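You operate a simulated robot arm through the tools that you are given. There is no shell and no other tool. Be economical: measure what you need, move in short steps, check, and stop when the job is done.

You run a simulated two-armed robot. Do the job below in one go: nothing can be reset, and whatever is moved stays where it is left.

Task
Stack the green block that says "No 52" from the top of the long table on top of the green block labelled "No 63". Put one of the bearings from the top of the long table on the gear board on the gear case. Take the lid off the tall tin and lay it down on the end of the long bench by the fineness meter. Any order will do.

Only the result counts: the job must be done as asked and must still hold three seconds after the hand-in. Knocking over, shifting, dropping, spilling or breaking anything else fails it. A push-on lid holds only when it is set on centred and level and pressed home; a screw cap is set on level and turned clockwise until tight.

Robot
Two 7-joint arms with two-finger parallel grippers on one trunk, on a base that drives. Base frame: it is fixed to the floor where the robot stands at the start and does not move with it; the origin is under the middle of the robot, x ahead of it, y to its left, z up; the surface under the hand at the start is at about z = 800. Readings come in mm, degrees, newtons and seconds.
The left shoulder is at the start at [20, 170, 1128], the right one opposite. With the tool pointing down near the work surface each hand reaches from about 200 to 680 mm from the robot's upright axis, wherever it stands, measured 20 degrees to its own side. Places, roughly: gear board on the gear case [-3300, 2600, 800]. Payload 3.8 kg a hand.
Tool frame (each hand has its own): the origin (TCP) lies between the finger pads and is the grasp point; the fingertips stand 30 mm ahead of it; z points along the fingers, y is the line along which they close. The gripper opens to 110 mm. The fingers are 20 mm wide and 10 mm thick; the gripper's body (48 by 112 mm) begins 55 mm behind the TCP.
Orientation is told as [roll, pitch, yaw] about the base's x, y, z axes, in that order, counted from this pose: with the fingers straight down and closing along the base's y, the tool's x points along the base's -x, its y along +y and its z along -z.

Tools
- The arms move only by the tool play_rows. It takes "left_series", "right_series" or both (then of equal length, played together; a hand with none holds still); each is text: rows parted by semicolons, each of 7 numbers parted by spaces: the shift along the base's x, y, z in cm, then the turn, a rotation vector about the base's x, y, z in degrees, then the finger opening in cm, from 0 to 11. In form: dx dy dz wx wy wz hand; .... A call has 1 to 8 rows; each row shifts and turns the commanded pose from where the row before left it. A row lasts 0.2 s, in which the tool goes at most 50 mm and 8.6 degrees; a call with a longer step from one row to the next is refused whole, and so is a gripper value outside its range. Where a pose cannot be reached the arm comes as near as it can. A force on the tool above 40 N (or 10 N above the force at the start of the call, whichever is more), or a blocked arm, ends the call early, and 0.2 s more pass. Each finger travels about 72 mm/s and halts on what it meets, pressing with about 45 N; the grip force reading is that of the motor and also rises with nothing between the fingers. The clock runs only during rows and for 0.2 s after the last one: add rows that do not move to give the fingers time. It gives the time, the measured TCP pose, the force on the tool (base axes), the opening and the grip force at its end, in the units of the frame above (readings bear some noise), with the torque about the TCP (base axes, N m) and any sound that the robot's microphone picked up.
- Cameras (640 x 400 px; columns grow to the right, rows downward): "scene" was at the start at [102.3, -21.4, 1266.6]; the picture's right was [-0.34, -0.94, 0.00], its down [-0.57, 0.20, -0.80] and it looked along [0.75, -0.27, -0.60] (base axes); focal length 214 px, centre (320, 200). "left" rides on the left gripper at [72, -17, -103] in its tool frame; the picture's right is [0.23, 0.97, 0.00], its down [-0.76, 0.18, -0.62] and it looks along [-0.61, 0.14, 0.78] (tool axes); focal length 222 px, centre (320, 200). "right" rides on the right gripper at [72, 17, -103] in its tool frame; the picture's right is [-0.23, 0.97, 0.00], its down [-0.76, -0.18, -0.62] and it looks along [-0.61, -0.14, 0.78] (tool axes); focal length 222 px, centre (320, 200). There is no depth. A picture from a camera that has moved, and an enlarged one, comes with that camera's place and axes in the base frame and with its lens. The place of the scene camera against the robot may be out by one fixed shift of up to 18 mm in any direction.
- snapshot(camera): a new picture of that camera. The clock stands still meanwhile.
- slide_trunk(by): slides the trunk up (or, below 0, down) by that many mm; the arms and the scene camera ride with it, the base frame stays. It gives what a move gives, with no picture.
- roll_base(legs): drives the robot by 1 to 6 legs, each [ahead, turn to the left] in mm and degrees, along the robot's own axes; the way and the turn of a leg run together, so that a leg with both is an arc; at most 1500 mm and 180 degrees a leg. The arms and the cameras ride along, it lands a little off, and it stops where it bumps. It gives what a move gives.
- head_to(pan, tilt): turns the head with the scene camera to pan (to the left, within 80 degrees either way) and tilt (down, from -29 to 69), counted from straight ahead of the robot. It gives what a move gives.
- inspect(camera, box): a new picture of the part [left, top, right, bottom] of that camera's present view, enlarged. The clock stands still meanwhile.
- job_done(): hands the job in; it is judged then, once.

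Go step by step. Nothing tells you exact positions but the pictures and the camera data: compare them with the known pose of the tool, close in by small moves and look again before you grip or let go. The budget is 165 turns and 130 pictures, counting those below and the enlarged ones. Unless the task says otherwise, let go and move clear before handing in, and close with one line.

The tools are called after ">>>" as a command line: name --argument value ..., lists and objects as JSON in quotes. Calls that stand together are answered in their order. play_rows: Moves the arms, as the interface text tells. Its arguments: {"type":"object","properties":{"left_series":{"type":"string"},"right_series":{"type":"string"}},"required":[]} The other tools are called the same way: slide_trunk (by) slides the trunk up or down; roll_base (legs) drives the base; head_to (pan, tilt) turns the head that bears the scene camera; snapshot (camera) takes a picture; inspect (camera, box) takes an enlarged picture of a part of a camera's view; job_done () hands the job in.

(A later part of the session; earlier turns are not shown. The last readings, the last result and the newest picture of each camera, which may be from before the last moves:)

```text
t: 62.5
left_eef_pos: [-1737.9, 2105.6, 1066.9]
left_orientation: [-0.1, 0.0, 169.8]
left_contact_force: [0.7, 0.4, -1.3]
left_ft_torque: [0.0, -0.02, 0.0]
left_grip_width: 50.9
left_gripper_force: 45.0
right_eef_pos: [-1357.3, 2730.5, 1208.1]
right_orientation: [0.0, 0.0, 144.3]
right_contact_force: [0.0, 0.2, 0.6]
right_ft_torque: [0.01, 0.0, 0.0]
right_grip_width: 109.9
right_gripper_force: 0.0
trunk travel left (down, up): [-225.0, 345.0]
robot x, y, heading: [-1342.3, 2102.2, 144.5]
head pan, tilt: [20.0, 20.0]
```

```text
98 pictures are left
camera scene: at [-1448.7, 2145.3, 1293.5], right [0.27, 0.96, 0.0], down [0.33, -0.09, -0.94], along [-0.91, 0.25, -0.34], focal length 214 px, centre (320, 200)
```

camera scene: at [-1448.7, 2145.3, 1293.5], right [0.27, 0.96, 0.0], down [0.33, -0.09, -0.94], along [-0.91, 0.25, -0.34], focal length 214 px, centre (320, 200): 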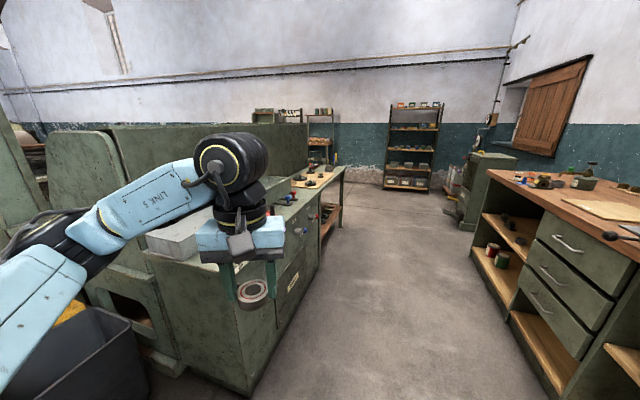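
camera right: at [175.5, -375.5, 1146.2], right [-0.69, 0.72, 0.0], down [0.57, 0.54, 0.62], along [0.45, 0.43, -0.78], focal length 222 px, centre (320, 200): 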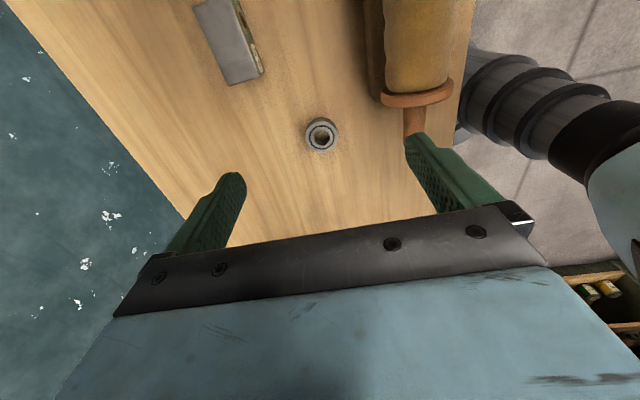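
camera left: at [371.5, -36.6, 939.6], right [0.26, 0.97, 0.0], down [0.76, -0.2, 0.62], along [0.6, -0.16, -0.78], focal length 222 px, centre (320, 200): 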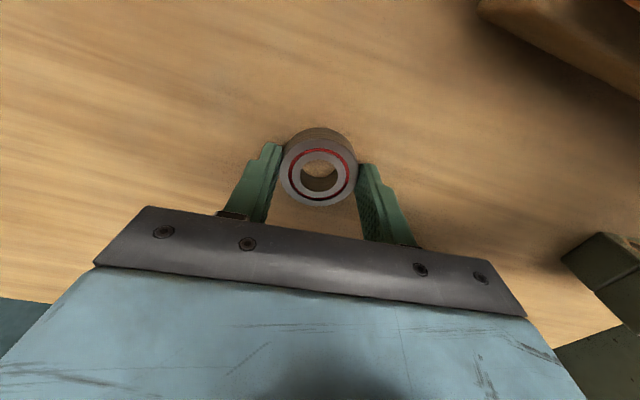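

I'm zooming in on the far part of the gear case.

>>> inspect --camera "scene" --box '[260, 130, 380, 240]'

```text
3.64 times, centred on (320, 185) of scene
camera zoom: at [-1448.7, 2145.3, 1293.5], right [0.27, 0.96, 0.0], down [0.33, -0.09, -0.94], along [-0.91, 0.25, -0.34], focal length 780 px, centre (320, 254)
```

zoom: 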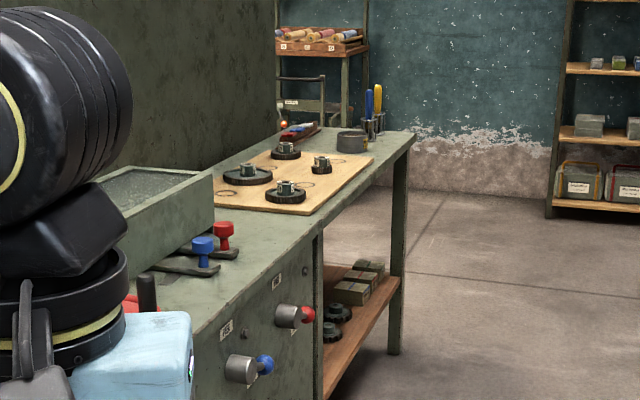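

The gear board lies at about (-3305,2603). I'm driving alongside it and turning to face it.

>>> roll_base --legs '[[1500, 0], [540, 0], [0, 90.5]]'

>>> head_to --pan 5 --tilt 40

>>> snapshot --camera "scene"

```text
t: 76.5
left_eef_pos: [-2997.2, 2857.4, 1067.1]
left_orientation: [-0.1, 0.0, -98.0]
left_contact_force: [0.2, -0.6, -0.7]
left_ft_torque: [-0.01, -0.01, -0.02]
left_grip_width: 50.5
left_gripper_force: 44.6
right_eef_pos: [-3635.4, 3217.4, 1207.8]
right_orientation: [0.0, 0.1, -123.4]
right_contact_force: [-0.2, 0.0, 0.1]
right_ft_torque: [-0.03, 0.04, 0.06]
right_grip_width: 110.2
right_gripper_force: 0.1
trunk travel left (down, up): [-225.0, 345.0]
robot x, y, heading: [-3004.6, 3256.5, -123.2]
head pan, tilt: [20.0, 20.0]
```

```text
t: 77.3
left_eef_pos: [-2997.4, 2859.4, 1067.8]
left_orientation: [-0.1, 0.0, -98.0]
left_contact_force: [0.1, -0.2, -1.6]
left_ft_torque: [0.02, 0.02, 0.03]
left_grip_width: 50.7
left_gripper_force: 45.0
right_eef_pos: [-3634.2, 3217.8, 1208.1]
right_orientation: [-0.1, 0.0, -123.5]
right_contact_force: [0.8, 0.7, -0.7]
right_ft_torque: [-0.01, 0.01, -0.06]
right_grip_width: 109.9
right_gripper_force: 0.0
trunk travel left (down, up): [-225.0, 345.0]
robot x, y, heading: [-3007.6, 3250.9, -123.2]
head pan, tilt: [5.0, 40.0]
```

```text
96 pictures are left
camera scene: at [-3058.3, 3171.1, 1262.2], right [-0.88, 0.48, 0.0], down [0.31, 0.56, -0.77], along [-0.37, -0.67, -0.64], focal length 214 px, centre (320, 200)
```

scene: 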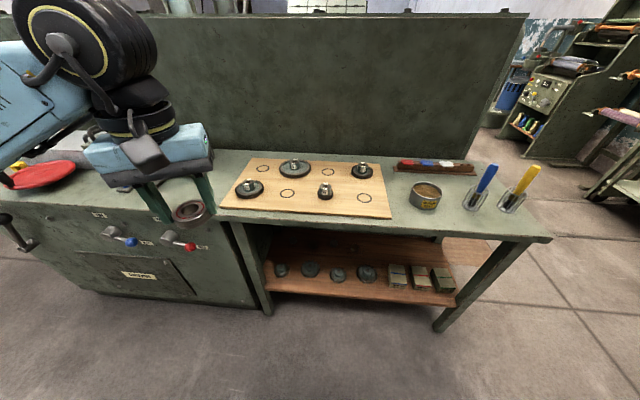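

The gear board is in front with four gears and several printed rings on it. I'm zooming in to choose a free spot.

>>> inspect --camera "scene" --box '[210, 145, 400, 225]'

```text
3.37 times, centred on (305, 185) of scene
camera zoom: at [-3058.3, 3171.1, 1262.2], right [-0.88, 0.48, 0.0], down [0.31, 0.56, -0.77], along [-0.37, -0.67, -0.64], focal length 722 px, centre (370, 250)
```

zoom: 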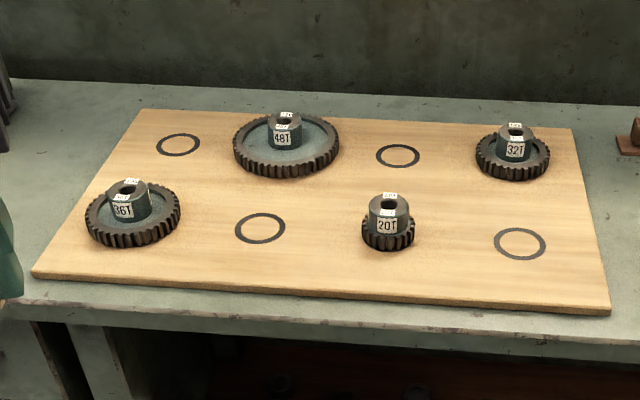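

I'll use the printed ring at about (-3237,2617), which is clear of all the gears. I'm driving 190 mm closer.

>>> roll_base --legs '[[190, 0]]'

>>> snapshot --camera "scene"

>>> snapshot --camera "left"

```text
t: 78.8
left_eef_pos: [-3101.8, 2702.4, 1066.6]
left_orientation: [0.1, -0.1, -98.1]
left_contact_force: [0.0, -0.9, -1.2]
left_ft_torque: [0.04, 0.0, -0.01]
left_grip_width: 50.7
left_gripper_force: 45.5
right_eef_pos: [-3738.2, 3062.2, 1207.8]
right_orientation: [-0.1, 0.1, -123.6]
right_contact_force: [-0.4, -0.4, -0.4]
right_ft_torque: [0.03, 0.05, -0.01]
right_grip_width: 110.1
right_gripper_force: 0.2
trunk travel left (down, up): [-225.0, 345.0]
robot x, y, heading: [-3111.9, 3102.1, -123.8]
head pan, tilt: [5.0, 40.0]
```

```text
94 pictures are left
camera scene: at [-3162.4, 3014.4, 1262.0], right [-0.88, 0.48, 0.0], down [0.31, 0.57, -0.77], along [-0.37, -0.67, -0.64], focal length 214 px, centre (320, 200)
```

scene: 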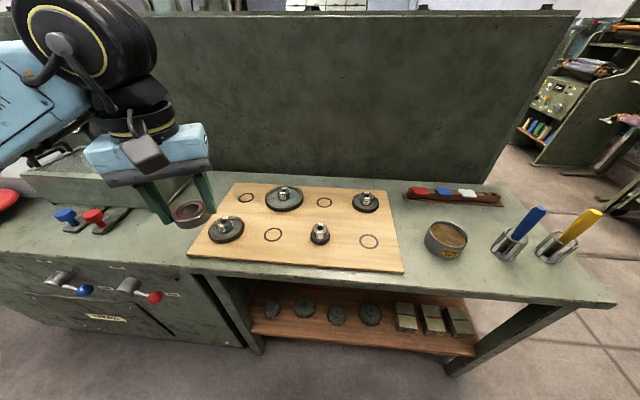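

```text
93 pictures are left
camera left: at [-3108.4, 2777.4, 1170.0], right [1.0, 0.09, 0.0], down [0.07, -0.78, 0.62], along [0.05, -0.62, -0.78], focal length 222 px, centre (320, 200)
```

left: 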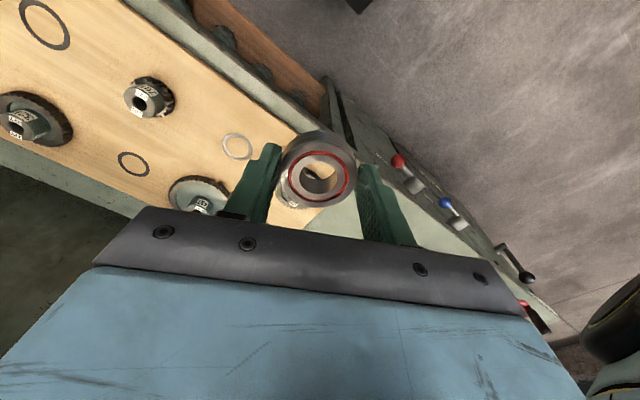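

The ring works out at about (-3240,2600). I'm moving the bearing over it and lowering partway.

>>> play_rows --left_series "-2.76 -2.02 0 0 0 0 4;-2.76 -2.02 -1 0 0 0 4;-2.76 -2.02 -2.5 0 0 0 4;-2.76 -2.02 -2.5 0 0 0 4;-2.76 -2.02 -3 0 0 0 4;0 0 -3 0 0 0 4;0 0 0 0 0 0 4"

>>> snapshot --camera "left"

>>> inspect --camera "scene" --box '[180, 150, 420, 290]'

```text
t: 80.4
left_eef_pos: [-3240.6, 2603.1, 949.0]
left_orientation: [-0.1, 0.0, -98.1]
left_contact_force: [-0.2, 0.2, -1.8]
left_ft_torque: [0.03, 0.0, 0.04]
left_grip_width: 50.5
left_gripper_force: 44.7
right_eef_pos: [-3737.7, 3062.1, 1207.4]
right_orientation: [0.0, -0.1, -123.6]
right_contact_force: [0.5, -0.4, -0.3]
right_ft_torque: [-0.01, 0.02, -0.01]
right_grip_width: 110.1
right_gripper_force: 0.0
trunk travel left (down, up): [-225.0, 345.0]
robot x, y, heading: [-3107.1, 3099.6, -123.6]
head pan, tilt: [5.0, 40.0]
```

```text
92 pictures are left
camera left: at [-3246.5, 2678.3, 1051.9], right [1.0, 0.09, 0.0], down [0.07, -0.78, 0.62], along [0.05, -0.62, -0.78], focal length 222 px, centre (320, 200)
```

left: 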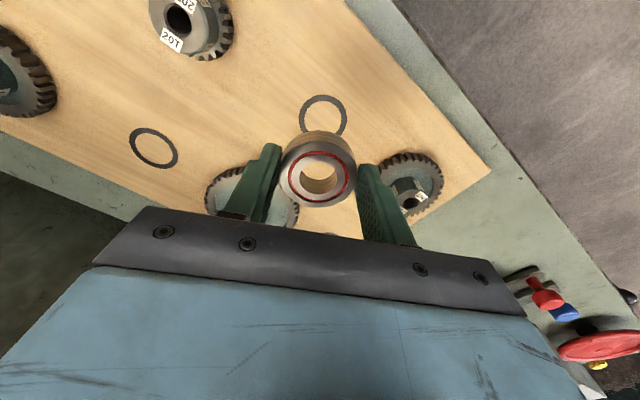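

```text
2.67 times, centred on (300, 220) of scene
camera zoom: at [-3162.1, 3015.3, 1262.1], right [-0.88, 0.48, 0.0], down [0.31, 0.56, -0.77], along [-0.37, -0.67, -0.64], focal length 572 px, centre (373, 147)
```

zoom: 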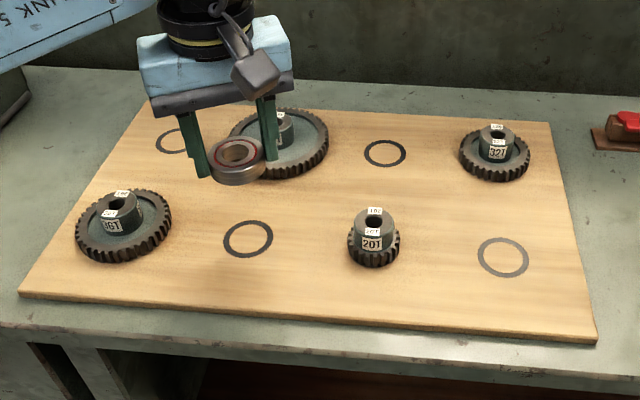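

The bearing is above the ring. I'm descending gently.

>>> play_rows --left_series "0.2 -0.2 -2.5 0 0 0 4;0 0 -2.5 0 0 0 4;0 0 -2.5 0 0 0 4;0 0 -1 0 0 0 4;0 0 -0.5 0 0 0 4;0 0 0 0 0 0 4"

>>> snapshot --camera "left"

>>> inspect --camera "scene" --box '[200, 170, 360, 270]'

```text
t: 81.8
left_eef_pos: [-3237.3, 2599.8, 857.5]
left_orientation: [-0.1, 0.0, -98.2]
left_contact_force: [0.7, 0.1, -0.8]
left_ft_torque: [0.03, 0.03, 0.0]
left_grip_width: 50.5
left_gripper_force: 45.1
right_eef_pos: [-3738.4, 3063.1, 1207.2]
right_orientation: [-0.1, -0.1, -123.5]
right_contact_force: [-0.3, -0.1, 0.1]
right_ft_torque: [-0.02, -0.02, 0.01]
right_grip_width: 110.0
right_gripper_force: 0.1
trunk travel left (down, up): [-225.0, 345.0]
robot x, y, heading: [-3110.9, 3102.2, -123.5]
head pan, tilt: [5.0, 40.0]
```

```text
90 pictures are left
camera left: at [-3243.3, 2675.3, 960.3], right [1.0, 0.09, 0.0], down [0.07, -0.78, 0.62], along [0.05, -0.62, -0.78], focal length 222 px, centre (320, 200)
```

left: 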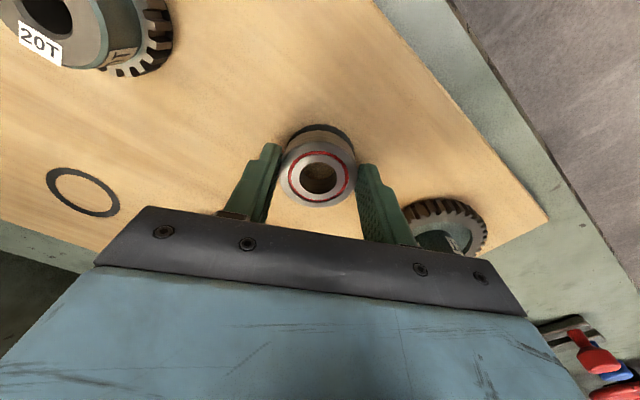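

```text
4.00 times, centred on (280, 220) of scene
camera zoom: at [-3161.9, 3015.2, 1262.1], right [-0.88, 0.48, 0.0], down [0.31, 0.56, -0.77], along [-0.37, -0.67, -0.64], focal length 858 px, centre (480, 120)
```

zoom: 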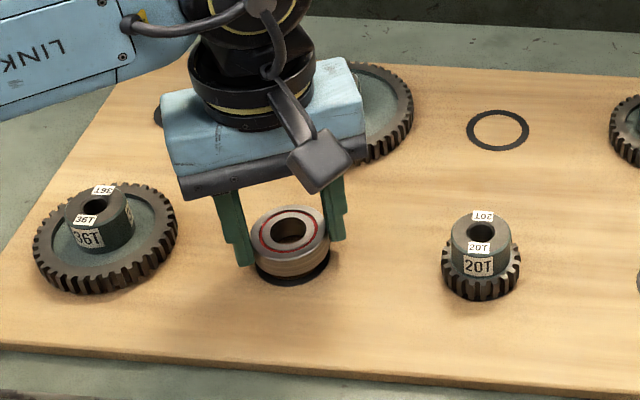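

It is still a few mm above the board, so I'm lowering in small steps.

>>> play_rows --left_series "0 0 -0.3 0 0 0 4;0 0 -0.2 0 0 0 4;0 0 -0.2 0 0 0 4;0 0 0 0 0 0 4"

```text
t: 82.8
left_eef_pos: [-3236.9, 2601.3, 848.4]
left_orientation: [0.0, 0.0, -98.1]
left_contact_force: [0.2, 0.9, -1.8]
left_ft_torque: [0.01, -0.05, 0.02]
left_grip_width: 50.7
left_gripper_force: 44.8
right_eef_pos: [-3737.8, 3062.8, 1208.4]
right_orientation: [0.1, -0.1, -123.6]
right_contact_force: [0.4, 0.2, -0.4]
right_ft_torque: [0.02, 0.02, 0.0]
right_grip_width: 110.1
right_gripper_force: 0.1
trunk travel left (down, up): [-225.0, 345.0]
robot x, y, heading: [-3109.0, 3102.4, -123.7]
head pan, tilt: [5.0, 40.0]
```

>>> play_rows --left_series "0 0 -0.15 0 0 0 4;0 0 -0.15 0 0 0 4;0 0 0 0 0 0 4"

>>> inspect --camera "scene" --box '[230, 190, 310, 250]'

```text
t: 83.6
left_eef_pos: [-3237.3, 2599.6, 847.3]
left_orientation: [0.0, 0.0, -98.1]
left_contact_force: [-0.4, -0.3, 6.2]
left_ft_torque: [-0.05, -0.15, -0.01]
left_grip_width: 50.6
left_gripper_force: 44.9
right_eef_pos: [-3737.7, 3064.0, 1208.0]
right_orientation: [0.0, -0.1, -123.6]
right_contact_force: [0.1, 0.6, -0.5]
right_ft_torque: [-0.01, 0.0, 0.01]
right_grip_width: 110.3
right_gripper_force: 0.0
trunk travel left (down, up): [-225.0, 345.0]
robot x, y, heading: [-3108.7, 3101.2, -123.6]
head pan, tilt: [5.0, 40.0]
```

```text
6.67 times, centred on (270, 220) of scene
camera zoom: at [-3161.8, 3015.7, 1262.2], right [-0.88, 0.48, 0.0], down [0.31, 0.56, -0.77], along [-0.37, -0.67, -0.64], focal length 1430 px, centre (653, 67)
```

zoom: 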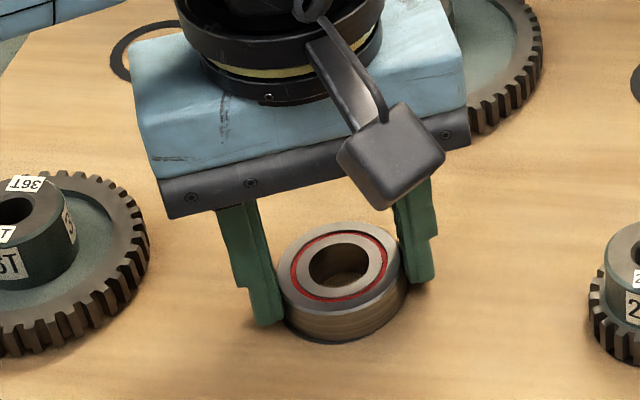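

The bearing touches the board, with about 7 N of contact force. I'm releasing it and rising clear.

>>> play_rows --left_series "0 0 0 0 0 0 5.3;0 0 0 0 0 0 6;0 0 0 0 0 0 7;0 0 1 0 0 0 7;0 0 3 0 0 0 7;0 0 4 0 0 0 7;0 0 4 0 0 0 7;0 0 4 0 0 0 7"

>>> play_rows --left_series "2 1.5 3 0 0 0 7;2.8 2 2 0 0 0 7;2.8 2 0 0 0 0 7;2.8 2 0 0 0 0 7;2.8 2 0 0 0 0 7;0 0 0 0 0 0 7"

>>> snapshot --camera "scene"

```text
t: 85.4
left_eef_pos: [-3239.6, 2601.3, 1008.3]
left_orientation: [-0.1, 0.0, -98.1]
left_contact_force: [-0.3, -0.3, -0.6]
left_ft_torque: [0.01, 0.01, 0.0]
left_grip_width: 70.0
left_gripper_force: 0.1
right_eef_pos: [-3738.9, 3062.7, 1208.0]
right_orientation: [0.1, -0.2, -123.6]
right_contact_force: [-0.9, -0.3, 0.8]
right_ft_torque: [-0.01, 0.0, 0.01]
right_grip_width: 109.9
right_gripper_force: 0.1
trunk travel left (down, up): [-225.0, 345.0]
robot x, y, heading: [-3107.2, 3099.8, -123.9]
head pan, tilt: [5.0, 40.0]
```

```text
t: 86.8
left_eef_pos: [-3105.1, 2697.0, 1057.2]
left_orientation: [-0.1, 0.0, -98.1]
left_contact_force: [0.5, 0.3, 0.3]
left_ft_torque: [0.05, 0.0, 0.0]
left_grip_width: 69.8
left_gripper_force: 0.0
right_eef_pos: [-3738.3, 3063.6, 1208.8]
right_orientation: [0.0, 0.0, -123.6]
right_contact_force: [-0.2, -0.3, 0.2]
right_ft_torque: [0.0, 0.0, -0.03]
right_grip_width: 110.0
right_gripper_force: 0.1
trunk travel left (down, up): [-225.0, 345.0]
robot x, y, heading: [-3108.4, 3101.6, -123.5]
head pan, tilt: [5.0, 40.0]
```

```text
87 pictures are left
camera scene: at [-3162.2, 3015.1, 1262.1], right [-0.88, 0.48, 0.0], down [0.31, 0.56, -0.77], along [-0.37, -0.67, -0.64], focal length 214 px, centre (320, 200)
```

scene: 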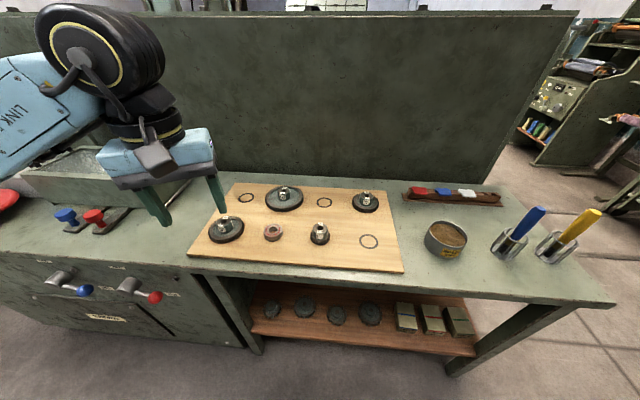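

The bearing sits on the board, clear of the gears. I'm driving back toward the long bench with the tin.

>>> roll_base --legs '[[-190, 0], [0, 88.5], [1500, 0], [520, 0], [0, -30], [1500, 0]]'

>>> roll_base --legs '[[700, 0], [0, -60]]'

>>> head_to --pan 0 --tilt 25

>>> snapshot --camera "scene"

```text
t: 110.4
left_eef_pos: [-415.7, 465.4, 1058.2]
left_orientation: [-0.1, 0.1, -42.3]
left_contact_force: [-0.1, -0.4, 0.1]
left_ft_torque: [0.01, 0.0, 0.0]
left_grip_width: 70.2
left_gripper_force: 0.1
right_eef_pos: [-1072.9, 148.1, 1208.2]
right_orientation: [0.0, 0.0, -67.9]
right_contact_force: [-0.6, 0.3, 0.3]
right_ft_torque: [0.0, 0.0, 0.0]
right_grip_width: 109.9
right_gripper_force: 0.0
trunk travel left (down, up): [-225.0, 345.0]
robot x, y, heading: [-748.6, 686.6, -67.6]
head pan, tilt: [5.0, 40.0]
```

```text
t: 116.9
left_eef_pos: [-515.8, -365.6, 1058.0]
left_orientation: [-0.1, 0.1, -103.6]
left_contact_force: [-0.2, -0.2, -0.3]
left_ft_torque: [-0.01, -0.02, 0.0]
left_grip_width: 69.9
left_gripper_force: 0.1
right_eef_pos: [-1109.9, 59.4, 1207.6]
right_orientation: [0.1, 0.0, -128.9]
right_contact_force: [0.0, -0.5, -0.2]
right_ft_torque: [0.04, 0.0, -0.03]
right_grip_width: 109.8
right_gripper_force: 0.1
trunk travel left (down, up): [-225.0, 345.0]
robot x, y, heading: [-480.4, 34.2, -129.2]
head pan, tilt: [5.0, 40.0]
```

```text
t: 117.7
left_eef_pos: [-516.2, -365.5, 1057.7]
left_orientation: [-0.1, 0.0, -103.4]
left_contact_force: [0.1, 0.8, 0.8]
left_ft_torque: [0.01, -0.01, -0.01]
left_grip_width: 69.8
left_gripper_force: 0.1
right_eef_pos: [-1111.2, 56.8, 1208.2]
right_orientation: [0.0, -0.2, -128.9]
right_contact_force: [-0.1, 0.4, -0.2]
right_ft_torque: [-0.04, 0.0, -0.02]
right_grip_width: 110.0
right_gripper_force: 0.1
trunk travel left (down, up): [-225.0, 345.0]
robot x, y, heading: [-482.8, 35.3, -129.0]
head pan, tilt: [0.0, 25.0]
```

```text
86 pictures are left
camera scene: at [-553.6, -44.3, 1285.4], right [-0.78, 0.63, 0.0], down [0.27, 0.33, -0.91], along [-0.57, -0.71, -0.42], focal length 214 px, centre (320, 200)
```

scene: 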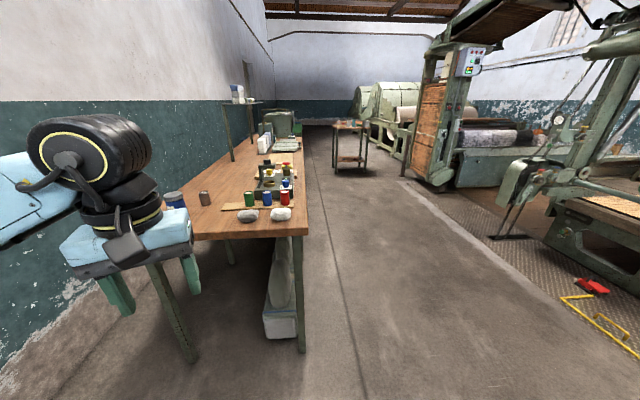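

The bench is close now. I'm zooming in to find the tins and the fineness meter.

>>> inspect --camera "scene" --box '[150, 120, 320, 250]'

>>> inspect --camera "scene" --box '[220, 80, 320, 180]'

>>> inspect --camera "scene" --box '[310, 90, 420, 190]'

```text
3.08 times, centred on (235, 185) of scene
camera zoom: at [-553.6, -44.3, 1285.4], right [-0.78, 0.63, 0.0], down [0.27, 0.33, -0.91], along [-0.57, -0.71, -0.42], focal length 660 px, centre (582, 246)
```

zoom: 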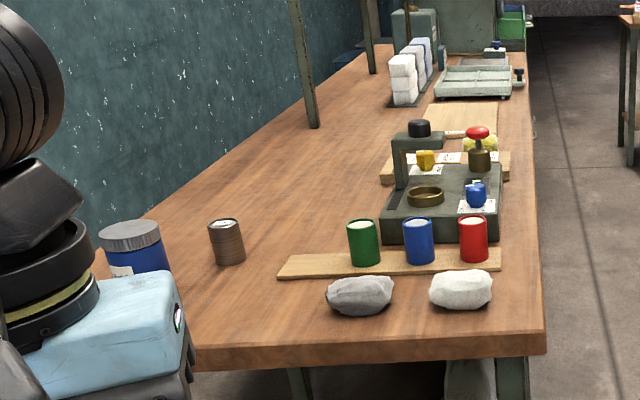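

```text
4.00 times, centred on (270, 130) of scene
camera zoom: at [-553.6, -44.3, 1285.4], right [-0.78, 0.63, 0.0], down [0.27, 0.33, -0.91], along [-0.57, -0.71, -0.42], focal length 858 px, centre (520, 480)
```

zoom: 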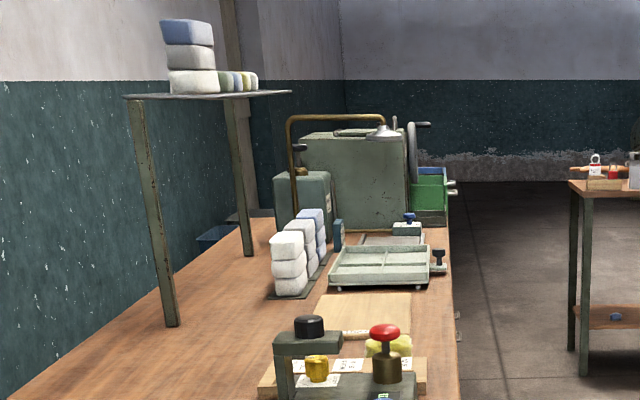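

```text
4.00 times, centred on (365, 140) of scene
camera zoom: at [-553.6, -44.3, 1285.4], right [-0.78, 0.63, 0.0], down [0.27, 0.33, -0.91], along [-0.57, -0.71, -0.42], focal length 858 px, centre (140, 440)
```

zoom: 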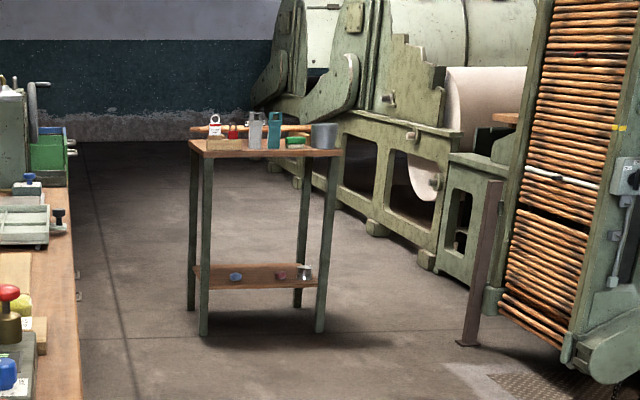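

The blue lidded tin (tall), a small brown tin and an instrument with a brass chamber are at the near end. I'm driving up to that end to see them closely.

>>> roll_base --legs '[[0, 28], [500, 0], [0, -24]]'

>>> head_to --pan 0 --tilt 35

>>> snapshot --camera "scene"

```text
t: 123.3
left_eef_pos: [-583.1, -867.7, 1057.7]
left_orientation: [-0.2, 0.0, -99.1]
left_contact_force: [0.3, 1.5, 0.3]
left_ft_torque: [0.0, -0.01, 0.03]
left_grip_width: 70.0
left_gripper_force: 0.0
right_eef_pos: [-1209.0, -491.2, 1208.1]
right_orientation: [0.2, 0.0, -124.4]
right_contact_force: [-0.1, 0.9, -0.1]
right_ft_torque: [0.02, 0.0, 0.0]
right_grip_width: 110.2
right_gripper_force: 0.1
trunk travel left (down, up): [-225.0, 345.0]
robot x, y, heading: [-580.3, -467.0, -124.4]
head pan, tilt: [0.0, 25.0]
```

```text
t: 124.0
left_eef_pos: [-580.7, -869.4, 1058.6]
left_orientation: [-0.2, 0.0, -99.1]
left_contact_force: [0.3, 0.5, -0.5]
left_ft_torque: [0.01, -0.02, 0.03]
left_grip_width: 70.1
left_gripper_force: 0.0
right_eef_pos: [-1208.1, -492.1, 1208.4]
right_orientation: [0.1, 0.0, -124.4]
right_contact_force: [0.7, -0.3, 0.0]
right_ft_torque: [0.02, -0.03, 0.02]
right_grip_width: 110.1
right_gripper_force: 0.0
trunk travel left (down, up): [-225.0, 345.0]
robot x, y, heading: [-579.8, -468.4, -124.6]
head pan, tilt: [0.0, 35.0]
```

```text
82 pictures are left
camera scene: at [-640.8, -547.6, 1269.7], right [-0.82, 0.57, 0.0], down [0.32, 0.47, -0.82], along [-0.46, -0.68, -0.57], focal length 214 px, centre (320, 200)
```

scene: 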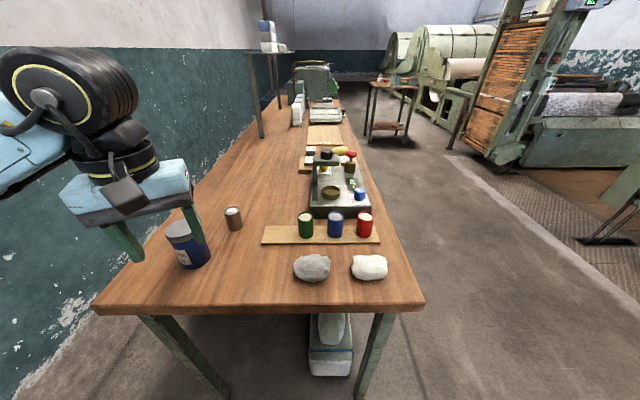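

I'm zooming in on the instrument, the tins and the far end.

>>> inspect --camera "scene" --box '[150, 140, 400, 290]'

>>> inspect --camera "scene" --box '[250, 50, 360, 130]'

>>> inspect --camera "scene" --box '[300, 135, 390, 225]'

```text
2.56 times, centred on (275, 215) of scene
camera zoom: at [-640.8, -547.6, 1269.7], right [-0.82, 0.57, 0.0], down [0.32, 0.47, -0.82], along [-0.46, -0.68, -0.57], focal length 549 px, centre (435, 162)
```

zoom: 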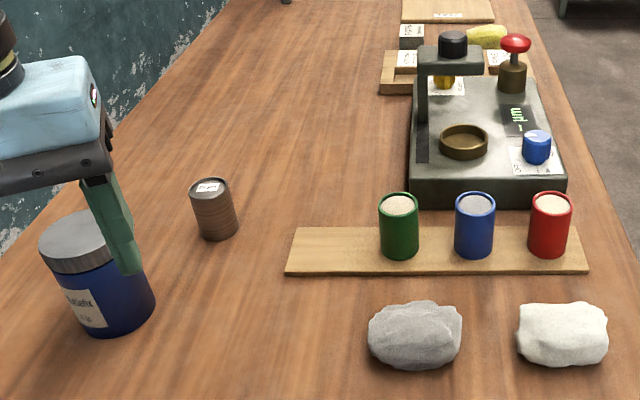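

```text
5.00 times, centred on (305, 90) of scene
camera zoom: at [-640.8, -547.6, 1269.7], right [-0.82, 0.57, 0.0], down [0.32, 0.47, -0.82], along [-0.46, -0.68, -0.57], focal length 1072 px, centre (395, 750)
```

zoom: 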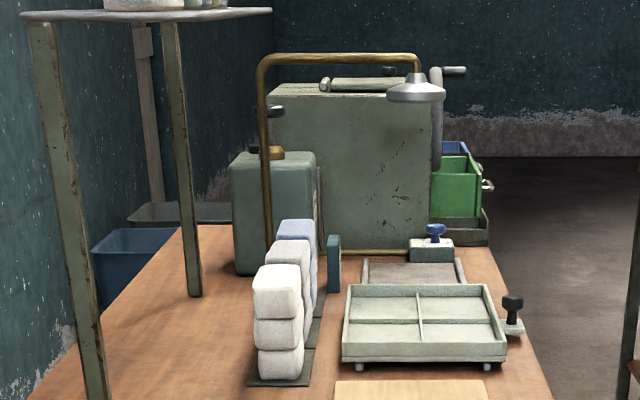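

```text
4.44 times, centred on (345, 180) of scene
camera zoom: at [-640.8, -547.6, 1269.7], right [-0.82, 0.57, 0.0], down [0.32, 0.47, -0.82], along [-0.46, -0.68, -0.57], focal length 953 px, centre (209, 289)
```

zoom: 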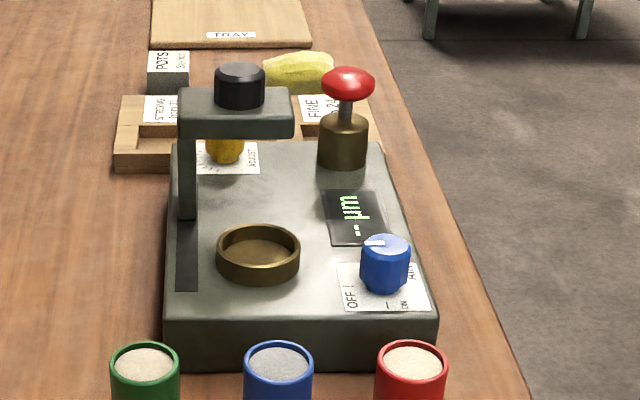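

That is the fineness meter (µm display), so this is the right end, and the blue tin is the tall one. I'm moving the left hand toward it for a close look.

>>> play_rows --left_series "0 -4 0 0 0 0 9;0 -4 0 0 0 0 11;0 -4 0 0 0 0 11;0 -4 0 0 0 0 11;0 -1 0 0 0 0 11;0 0 0 0 0 0 11"

>>> snapshot --camera "left"

```text
t: 125.4
left_eef_pos: [-581.1, -1039.2, 1058.6]
left_orientation: [-0.1, -0.1, -99.1]
left_contact_force: [-0.2, -0.7, 0.4]
left_ft_torque: [0.0, 0.03, 0.01]
left_grip_width: 110.2
left_gripper_force: 0.1
right_eef_pos: [-1208.4, -492.7, 1208.6]
right_orientation: [0.1, 0.0, -124.4]
right_contact_force: [0.5, 0.0, 0.3]
right_ft_torque: [-0.01, -0.02, 0.0]
right_grip_width: 110.0
right_gripper_force: 0.0
trunk travel left (down, up): [-225.0, 345.0]
robot x, y, heading: [-577.7, -466.7, -124.5]
head pan, tilt: [0.0, 35.0]
```

```text
78 pictures are left
camera left: at [-586.6, -963.1, 1161.3], right [1.0, 0.07, 0.0], down [0.06, -0.78, 0.62], along [0.04, -0.62, -0.78], focal length 222 px, centre (320, 200)
```

left: 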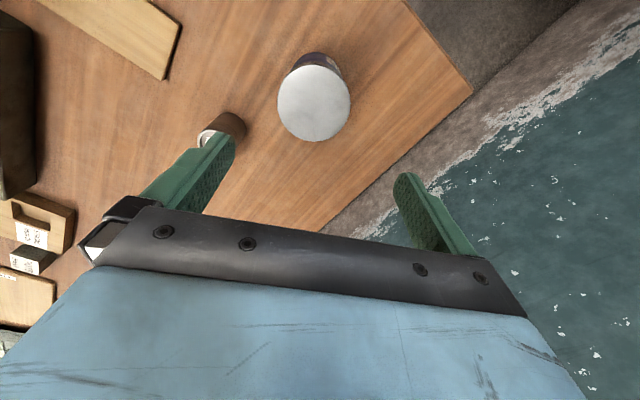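

Per the hand camera the lid is near (-590,-1030..-1045). I'm going a bit lower to triangulate its height.

>>> play_rows --left_series "-0.9 0 -2.5 0 0 0 11;0 0 -2.5 0 0 0 11;0 0 -2 0 0 0 11;0 0 0 0 0 0 11"

>>> snapshot --camera "left"

>>> inspect --camera "scene" --box '[120, 170, 280, 290]'

```text
t: 126.4
left_eef_pos: [-590.8, -1037.1, 987.4]
left_orientation: [-0.1, 0.0, -99.1]
left_contact_force: [0.0, 0.2, -0.3]
left_ft_torque: [-0.02, 0.01, 0.03]
left_grip_width: 110.0
left_gripper_force: 0.0
right_eef_pos: [-1207.5, -491.9, 1207.7]
right_orientation: [0.2, 0.0, -124.4]
right_contact_force: [0.1, 0.5, -0.3]
right_ft_torque: [-0.02, -0.06, 0.02]
right_grip_width: 109.9
right_gripper_force: 0.1
trunk travel left (down, up): [-225.0, 345.0]
robot x, y, heading: [-578.3, -464.6, -124.4]
head pan, tilt: [0.0, 35.0]
```

```text
77 pictures are left
camera left: at [-595.9, -961.6, 1091.2], right [1.0, 0.07, 0.0], down [0.06, -0.78, 0.62], along [0.04, -0.62, -0.78], focal length 222 px, centre (320, 200)
```

left: 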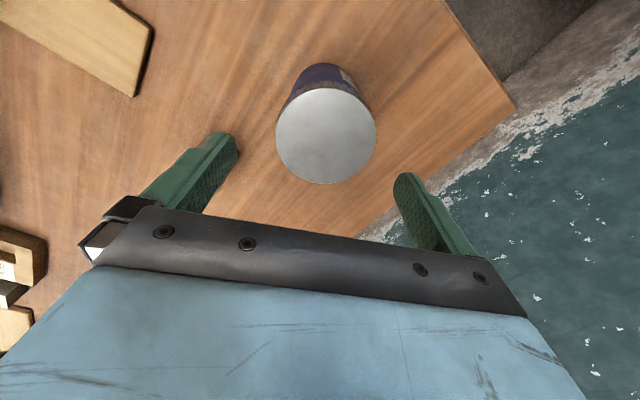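

```text
3.33 times, centred on (200, 230) of scene
camera zoom: at [-640.8, -547.5, 1269.7], right [-0.82, 0.57, 0.0], down [0.32, 0.47, -0.82], along [-0.46, -0.68, -0.57], focal length 715 px, centre (720, 100)
```

zoom: 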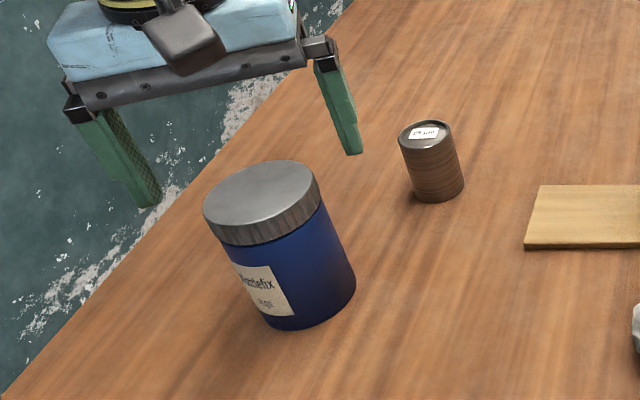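

The triangulation puts the lid top at z≈945 (bench top ≈850) and its centre near (-588,-1021), with ribbed sides. I'm centring over it and checking again.

>>> play_rows --left_series "0.2 1.6 0 0 0 0 11;0 0 0 0 0 0 11"

>>> snapshot --camera "left"

>>> inspect --camera "scene" --box '[120, 170, 240, 270]'

```text
t: 127.0
left_eef_pos: [-588.4, -1021.6, 988.7]
left_orientation: [-0.2, 0.0, -99.1]
left_contact_force: [0.4, 0.3, 0.2]
left_ft_torque: [-0.02, 0.02, -0.01]
left_grip_width: 109.9
left_gripper_force: 0.1
right_eef_pos: [-1209.0, -492.7, 1207.9]
right_orientation: [0.2, 0.0, -124.5]
right_contact_force: [-0.1, 0.3, -0.5]
right_ft_torque: [0.0, 0.0, -0.02]
right_grip_width: 110.0
right_gripper_force: 0.0
trunk travel left (down, up): [-225.0, 345.0]
robot x, y, heading: [-579.3, -460.9, -124.5]
head pan, tilt: [0.0, 35.0]
```

```text
75 pictures are left
camera left: at [-594.3, -945.9, 1091.6], right [1.0, 0.07, 0.0], down [0.06, -0.78, 0.62], along [0.04, -0.62, -0.78], focal length 222 px, centre (320, 200)
```

left: 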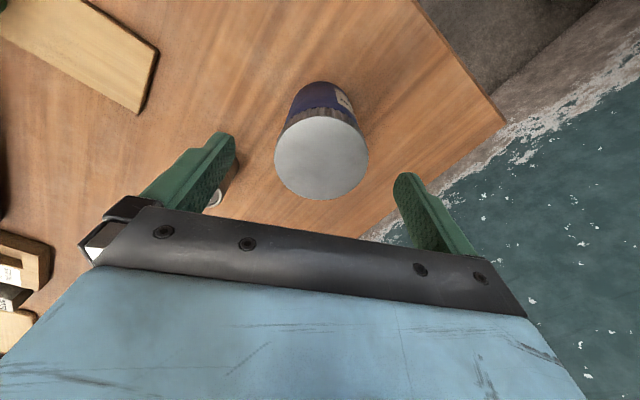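

```text
4.00 times, centred on (180, 220) of scene
camera zoom: at [-640.9, -547.7, 1269.7], right [-0.82, 0.57, 0.0], down [0.32, 0.47, -0.82], along [-0.46, -0.68, -0.57], focal length 858 px, centre (880, 120)
```

zoom: 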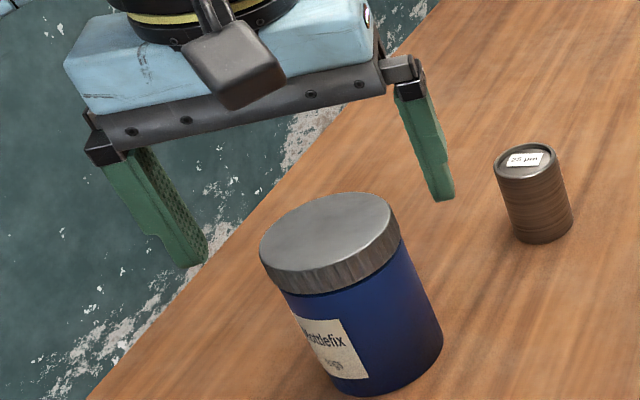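

I'm lowering slightly so the fingertips straddle only the lid's rim, then looking closely before closing.

>>> play_rows --left_series "0 0.1 -1.2 0 0 0 11;0 0 -1.0 0 0 0 11;0 0 0 0 0 0 11"

>>> inspect --camera "left" --box '[220, 60, 420, 220]'

>>> inspect --camera "scene" --box '[130, 190, 230, 270]'

```text
t: 127.8
left_eef_pos: [-589.8, -1020.2, 965.1]
left_orientation: [-0.1, 0.0, -99.0]
left_contact_force: [0.6, 0.0, -0.6]
left_ft_torque: [-0.02, -0.01, 0.0]
left_grip_width: 110.3
left_gripper_force: 0.0
right_eef_pos: [-1208.7, -493.1, 1208.0]
right_orientation: [0.1, 0.0, -124.4]
right_contact_force: [-1.0, 0.4, -0.1]
right_ft_torque: [0.0, 0.03, -0.05]
right_grip_width: 110.0
right_gripper_force: 0.0
trunk travel left (down, up): [-225.0, 345.0]
robot x, y, heading: [-577.7, -467.1, -124.6]
head pan, tilt: [0.0, 35.0]
```

```text
2.50 times, centred on (320, 140) of left
camera zoom: at [-594.4, -945.0, 1068.8], right [1.0, 0.07, 0.0], down [0.06, -0.78, 0.62], along [0.04, -0.62, -0.78], focal length 555 px, centre (320, 350)
```

zoom: 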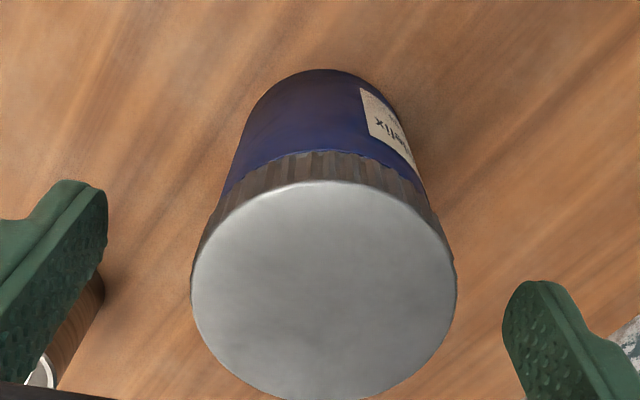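

```text
5.00 times, centred on (180, 230) of scene
camera zoom: at [-640.8, -547.6, 1269.7], right [-0.82, 0.57, 0.0], down [0.32, 0.47, -0.82], along [-0.46, -0.68, -0.57], focal length 1072 px, centre (1020, 50)
```

zoom: 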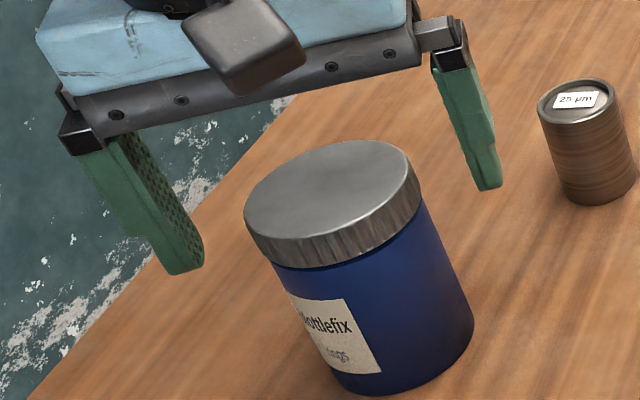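

The lid is 65 mm wide with its top at z≈952 and ribbed sides about 15 mm high, and the tips are at z≈936. I'm closing on the rim.

>>> play_rows --left_series "0 0.15 0 0 0 0 9.5;0 0 0 0 0 0 8;0 0 0 0 0 0 7;0 0 0 0 0 0 6;0 0 0 0 0 0 5.5;0 0 0 0 0 0 5.5"

>>> inspect --camera "scene" --box '[130, 190, 230, 270]'

```text
t: 129.2
left_eef_pos: [-589.5, -1019.2, 965.6]
left_orientation: [0.0, 0.1, -99.1]
left_contact_force: [-0.4, -0.5, -0.6]
left_ft_torque: [0.0, -0.01, 0.0]
left_grip_width: 63.2
left_gripper_force: 45.3
right_eef_pos: [-1208.5, -492.5, 1208.2]
right_orientation: [0.0, 0.0, -124.5]
right_contact_force: [1.0, 0.1, -0.6]
right_ft_torque: [-0.02, 0.01, -0.02]
right_grip_width: 110.1
right_gripper_force: 0.1
trunk travel left (down, up): [-225.0, 345.0]
robot x, y, heading: [-582.2, -465.9, -124.7]
head pan, tilt: [0.0, 35.0]
```

```text
5.00 times, centred on (180, 230) of scene
camera zoom: at [-640.8, -547.7, 1269.7], right [-0.82, 0.57, 0.0], down [0.32, 0.47, -0.82], along [-0.46, -0.68, -0.57], focal length 1072 px, centre (1020, 50)
```

zoom: 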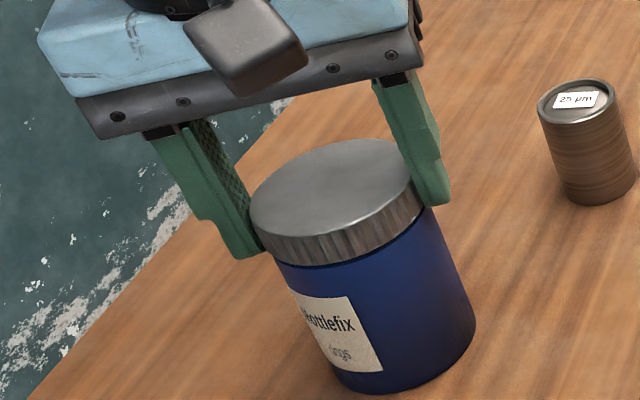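

The rim is held at 63.2 mm. I'm testing a small counter-clockwise turn to see whether it's screwed and whether the tin follows.

>>> play_rows --left_series "0 0 0 0 0 8 5.5;0 0 0 0 0 8 5.5;0 0 0 0 0 0 5.5"

>>> inspect --camera "scene" --box '[130, 190, 230, 270]'

```text
t: 130.0
left_eef_pos: [-589.0, -1020.0, 965.5]
left_orientation: [-0.2, -0.1, -83.1]
left_contact_force: [-0.7, 0.4, -1.0]
left_ft_torque: [0.0, 0.01, 0.01]
left_grip_width: 63.2
left_gripper_force: 44.5
right_eef_pos: [-1207.7, -493.7, 1207.7]
right_orientation: [0.0, 0.0, -124.5]
right_contact_force: [-0.4, 0.0, -0.6]
right_ft_torque: [0.0, 0.0, 0.01]
right_grip_width: 109.9
right_gripper_force: 0.1
trunk travel left (down, up): [-225.0, 345.0]
robot x, y, heading: [-579.0, -466.7, -124.3]
head pan, tilt: [0.0, 35.0]
```

```text
5.00 times, centred on (180, 230) of scene
camera zoom: at [-640.8, -547.7, 1269.7], right [-0.82, 0.57, 0.0], down [0.32, 0.47, -0.82], along [-0.46, -0.68, -0.57], focal length 1072 px, centre (1020, 50)
```

zoom: 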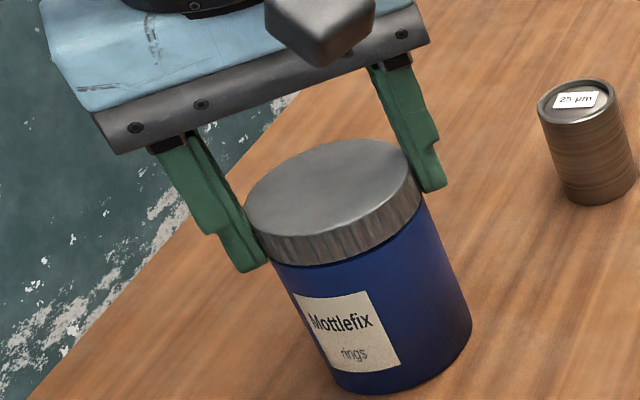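

The tin turned with the lid. I'll press down to give the tin more grip on the bench and try turning again, watching the label.

>>> play_rows --left_series "0 0 -0.15 0 0 0 5.5;0 0 -0.1 0 0 0 5.5;0 0 0 0 0 0 5.5"

```text
t: 130.8
left_eef_pos: [-588.6, -1019.7, 965.1]
left_orientation: [-0.2, -0.1, -83.0]
left_contact_force: [2.5, 1.2, 11.8]
left_ft_torque: [0.09, 0.15, -0.02]
left_grip_width: 63.2
left_gripper_force: 44.9
right_eef_pos: [-1208.5, -491.1, 1208.2]
right_orientation: [0.1, -0.2, -124.4]
right_contact_force: [0.1, -0.4, 0.3]
right_ft_torque: [-0.01, -0.01, -0.02]
right_grip_width: 110.0
right_gripper_force: 0.0
trunk travel left (down, up): [-225.0, 345.0]
robot x, y, heading: [-575.0, -464.9, -124.6]
head pan, tilt: [0.0, 35.0]
```

>>> play_rows --left_series "0 0 -0.15 0 0 0 5.5;0 0 -0.1 0 0 4 5.5;0 0 0 0 0 8 5.5;0 0 0 0 0 8 5.5;0 0 0 0 0 0 5.5"

>>> inspect --camera "scene" --box '[130, 190, 230, 270]'

```text
t: 132.0
left_eef_pos: [-590.6, -1018.7, 964.6]
left_orientation: [-0.6, 0.0, -63.0]
left_contact_force: [-7.2, 5.7, 30.7]
left_ft_torque: [0.19, 1.11, -0.14]
left_grip_width: 63.2
left_gripper_force: 44.7
right_eef_pos: [-1208.4, -489.7, 1207.8]
right_orientation: [0.1, -0.1, -124.4]
right_contact_force: [0.2, -0.1, -0.2]
right_ft_torque: [-0.02, -0.04, 0.0]
right_grip_width: 110.0
right_gripper_force: 0.1
trunk travel left (down, up): [-225.0, 345.0]
robot x, y, heading: [-578.5, -462.3, -124.4]
head pan, tilt: [0.0, 35.0]
```

```text
5.00 times, centred on (180, 230) of scene
camera zoom: at [-641.6, -544.4, 1270.0], right [-0.82, 0.57, 0.0], down [0.33, 0.47, -0.82], along [-0.46, -0.68, -0.57], focal length 1072 px, centre (1020, 50)
```

zoom: 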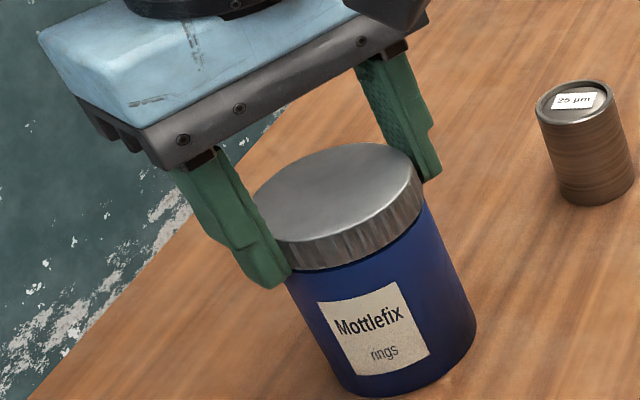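

The tin still turns with it, so the right hand has to hold the body. I'm easing off, turning the tin back to how it stood, then releasing and lifting the left hand.

>>> play_rows --left_series "0 0 0.25 0 0 0 5.5;0 0 0.25 0 0 -4 5.5;0 0 0 0 0 -8 5.5;0 0 0 0 0 -8 5.5;0 0 0 0 0 -8 5.5;0 0 0 0 0 -8 5.5;0 0 0 0 0 0 5.5"

>>> play_rows --left_series "0 0 0 0 0 0 7;0 0 0 0 0 0 8.5;0 0 0 0 0 0 10;0 0 2 0 0 0 11;0 0 4 0 0 0 11;0 0 4 0 0 0 11;0 0 4 0 0 0 11"

>>> snapshot --camera "scene"

```text
t: 133.6
left_eef_pos: [-588.5, -1021.0, 964.7]
left_orientation: [0.0, 0.0, -99.1]
left_contact_force: [0.5, -3.1, 6.1]
left_ft_torque: [-0.27, 0.15, 0.06]
left_grip_width: 63.1
left_gripper_force: 45.3
right_eef_pos: [-1207.6, -492.7, 1208.2]
right_orientation: [0.1, -0.1, -124.4]
right_contact_force: [0.4, 0.0, -0.4]
right_ft_torque: [0.05, -0.01, 0.0]
right_grip_width: 110.3
right_gripper_force: 0.1
trunk travel left (down, up): [-225.0, 345.0]
robot x, y, heading: [-576.4, -462.5, -124.3]
head pan, tilt: [0.0, 35.0]
```

```text
t: 135.2
left_eef_pos: [-589.4, -1018.3, 1108.4]
left_orientation: [0.0, 0.0, -99.1]
left_contact_force: [0.5, -0.2, -0.2]
left_ft_torque: [0.0, 0.0, 0.01]
left_grip_width: 110.1
left_gripper_force: 0.0
right_eef_pos: [-1208.9, -491.6, 1206.4]
right_orientation: [0.2, -0.2, -124.5]
right_contact_force: [0.3, 0.0, 0.0]
right_ft_torque: [-0.02, 0.0, 0.01]
right_grip_width: 110.0
right_gripper_force: 0.1
trunk travel left (down, up): [-225.0, 345.0]
robot x, y, heading: [-577.1, -467.3, -124.8]
head pan, tilt: [0.0, 35.0]
```

```text
68 pictures are left
camera scene: at [-640.9, -547.0, 1269.7], right [-0.82, 0.57, 0.0], down [0.32, 0.47, -0.82], along [-0.46, -0.68, -0.57], focal length 214 px, centre (320, 200)
```

scene: 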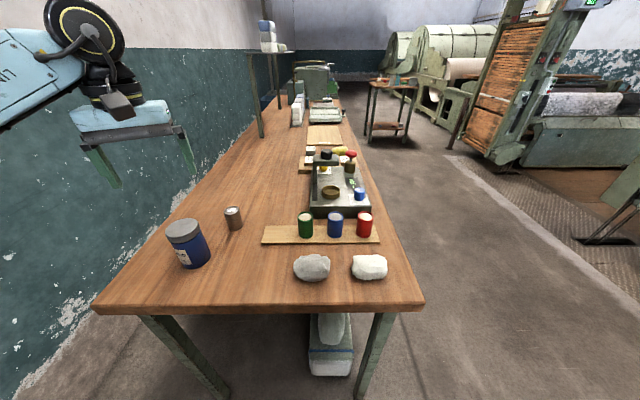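

The tin is unharmed and back in place. I'm turning the base to face the tin and moving a little closer for two-handed work.

>>> roll_base --legs '[[0, 33.3], [60, 0]]'

>>> head_to --pan 0 --tilt 40

>>> snapshot --camera "scene"

```text
t: 137.8
left_eef_pos: [-283.9, -993.9, 1106.5]
left_orientation: [-0.1, 0.0, -65.7]
left_contact_force: [-0.1, 0.4, -0.2]
left_ft_torque: [0.0, 0.0, -0.02]
left_grip_width: 109.8
left_gripper_force: 0.2
right_eef_pos: [-1090.1, -894.4, 1207.4]
right_orientation: [0.2, 0.0, -91.2]
right_contact_force: [0.1, -0.7, 0.1]
right_ft_torque: [0.08, 0.03, -0.02]
right_grip_width: 110.0
right_gripper_force: 0.1
trunk travel left (down, up): [-225.0, 345.0]
robot x, y, heading: [-578.0, -523.0, -91.0]
head pan, tilt: [0.0, 35.0]
```

```text
t: 138.5
left_eef_pos: [-283.8, -992.4, 1106.6]
left_orientation: [-0.2, 0.0, -65.8]
left_contact_force: [0.2, 1.3, -0.8]
left_ft_torque: [-0.01, 0.02, 0.03]
left_grip_width: 110.0
left_gripper_force: 0.2
right_eef_pos: [-1090.6, -893.4, 1208.3]
right_orientation: [0.1, -0.1, -91.2]
right_contact_force: [1.1, -0.2, -0.4]
right_ft_torque: [-0.01, 0.01, 0.05]
right_grip_width: 110.2
right_gripper_force: 0.0
trunk travel left (down, up): [-225.0, 345.0]
robot x, y, heading: [-579.7, -525.7, -91.1]
head pan, tilt: [0.0, 40.0]
```

```text
67 pictures are left
camera scene: at [-582.3, -622.4, 1262.2], right [-1.0, 0.02, 0.0], down [0.01, 0.64, -0.77], along [-0.01, -0.77, -0.64], focal length 214 px, centre (320, 200)
```

scene: 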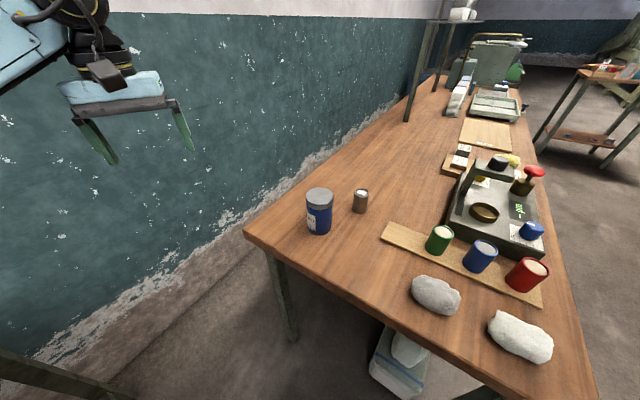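

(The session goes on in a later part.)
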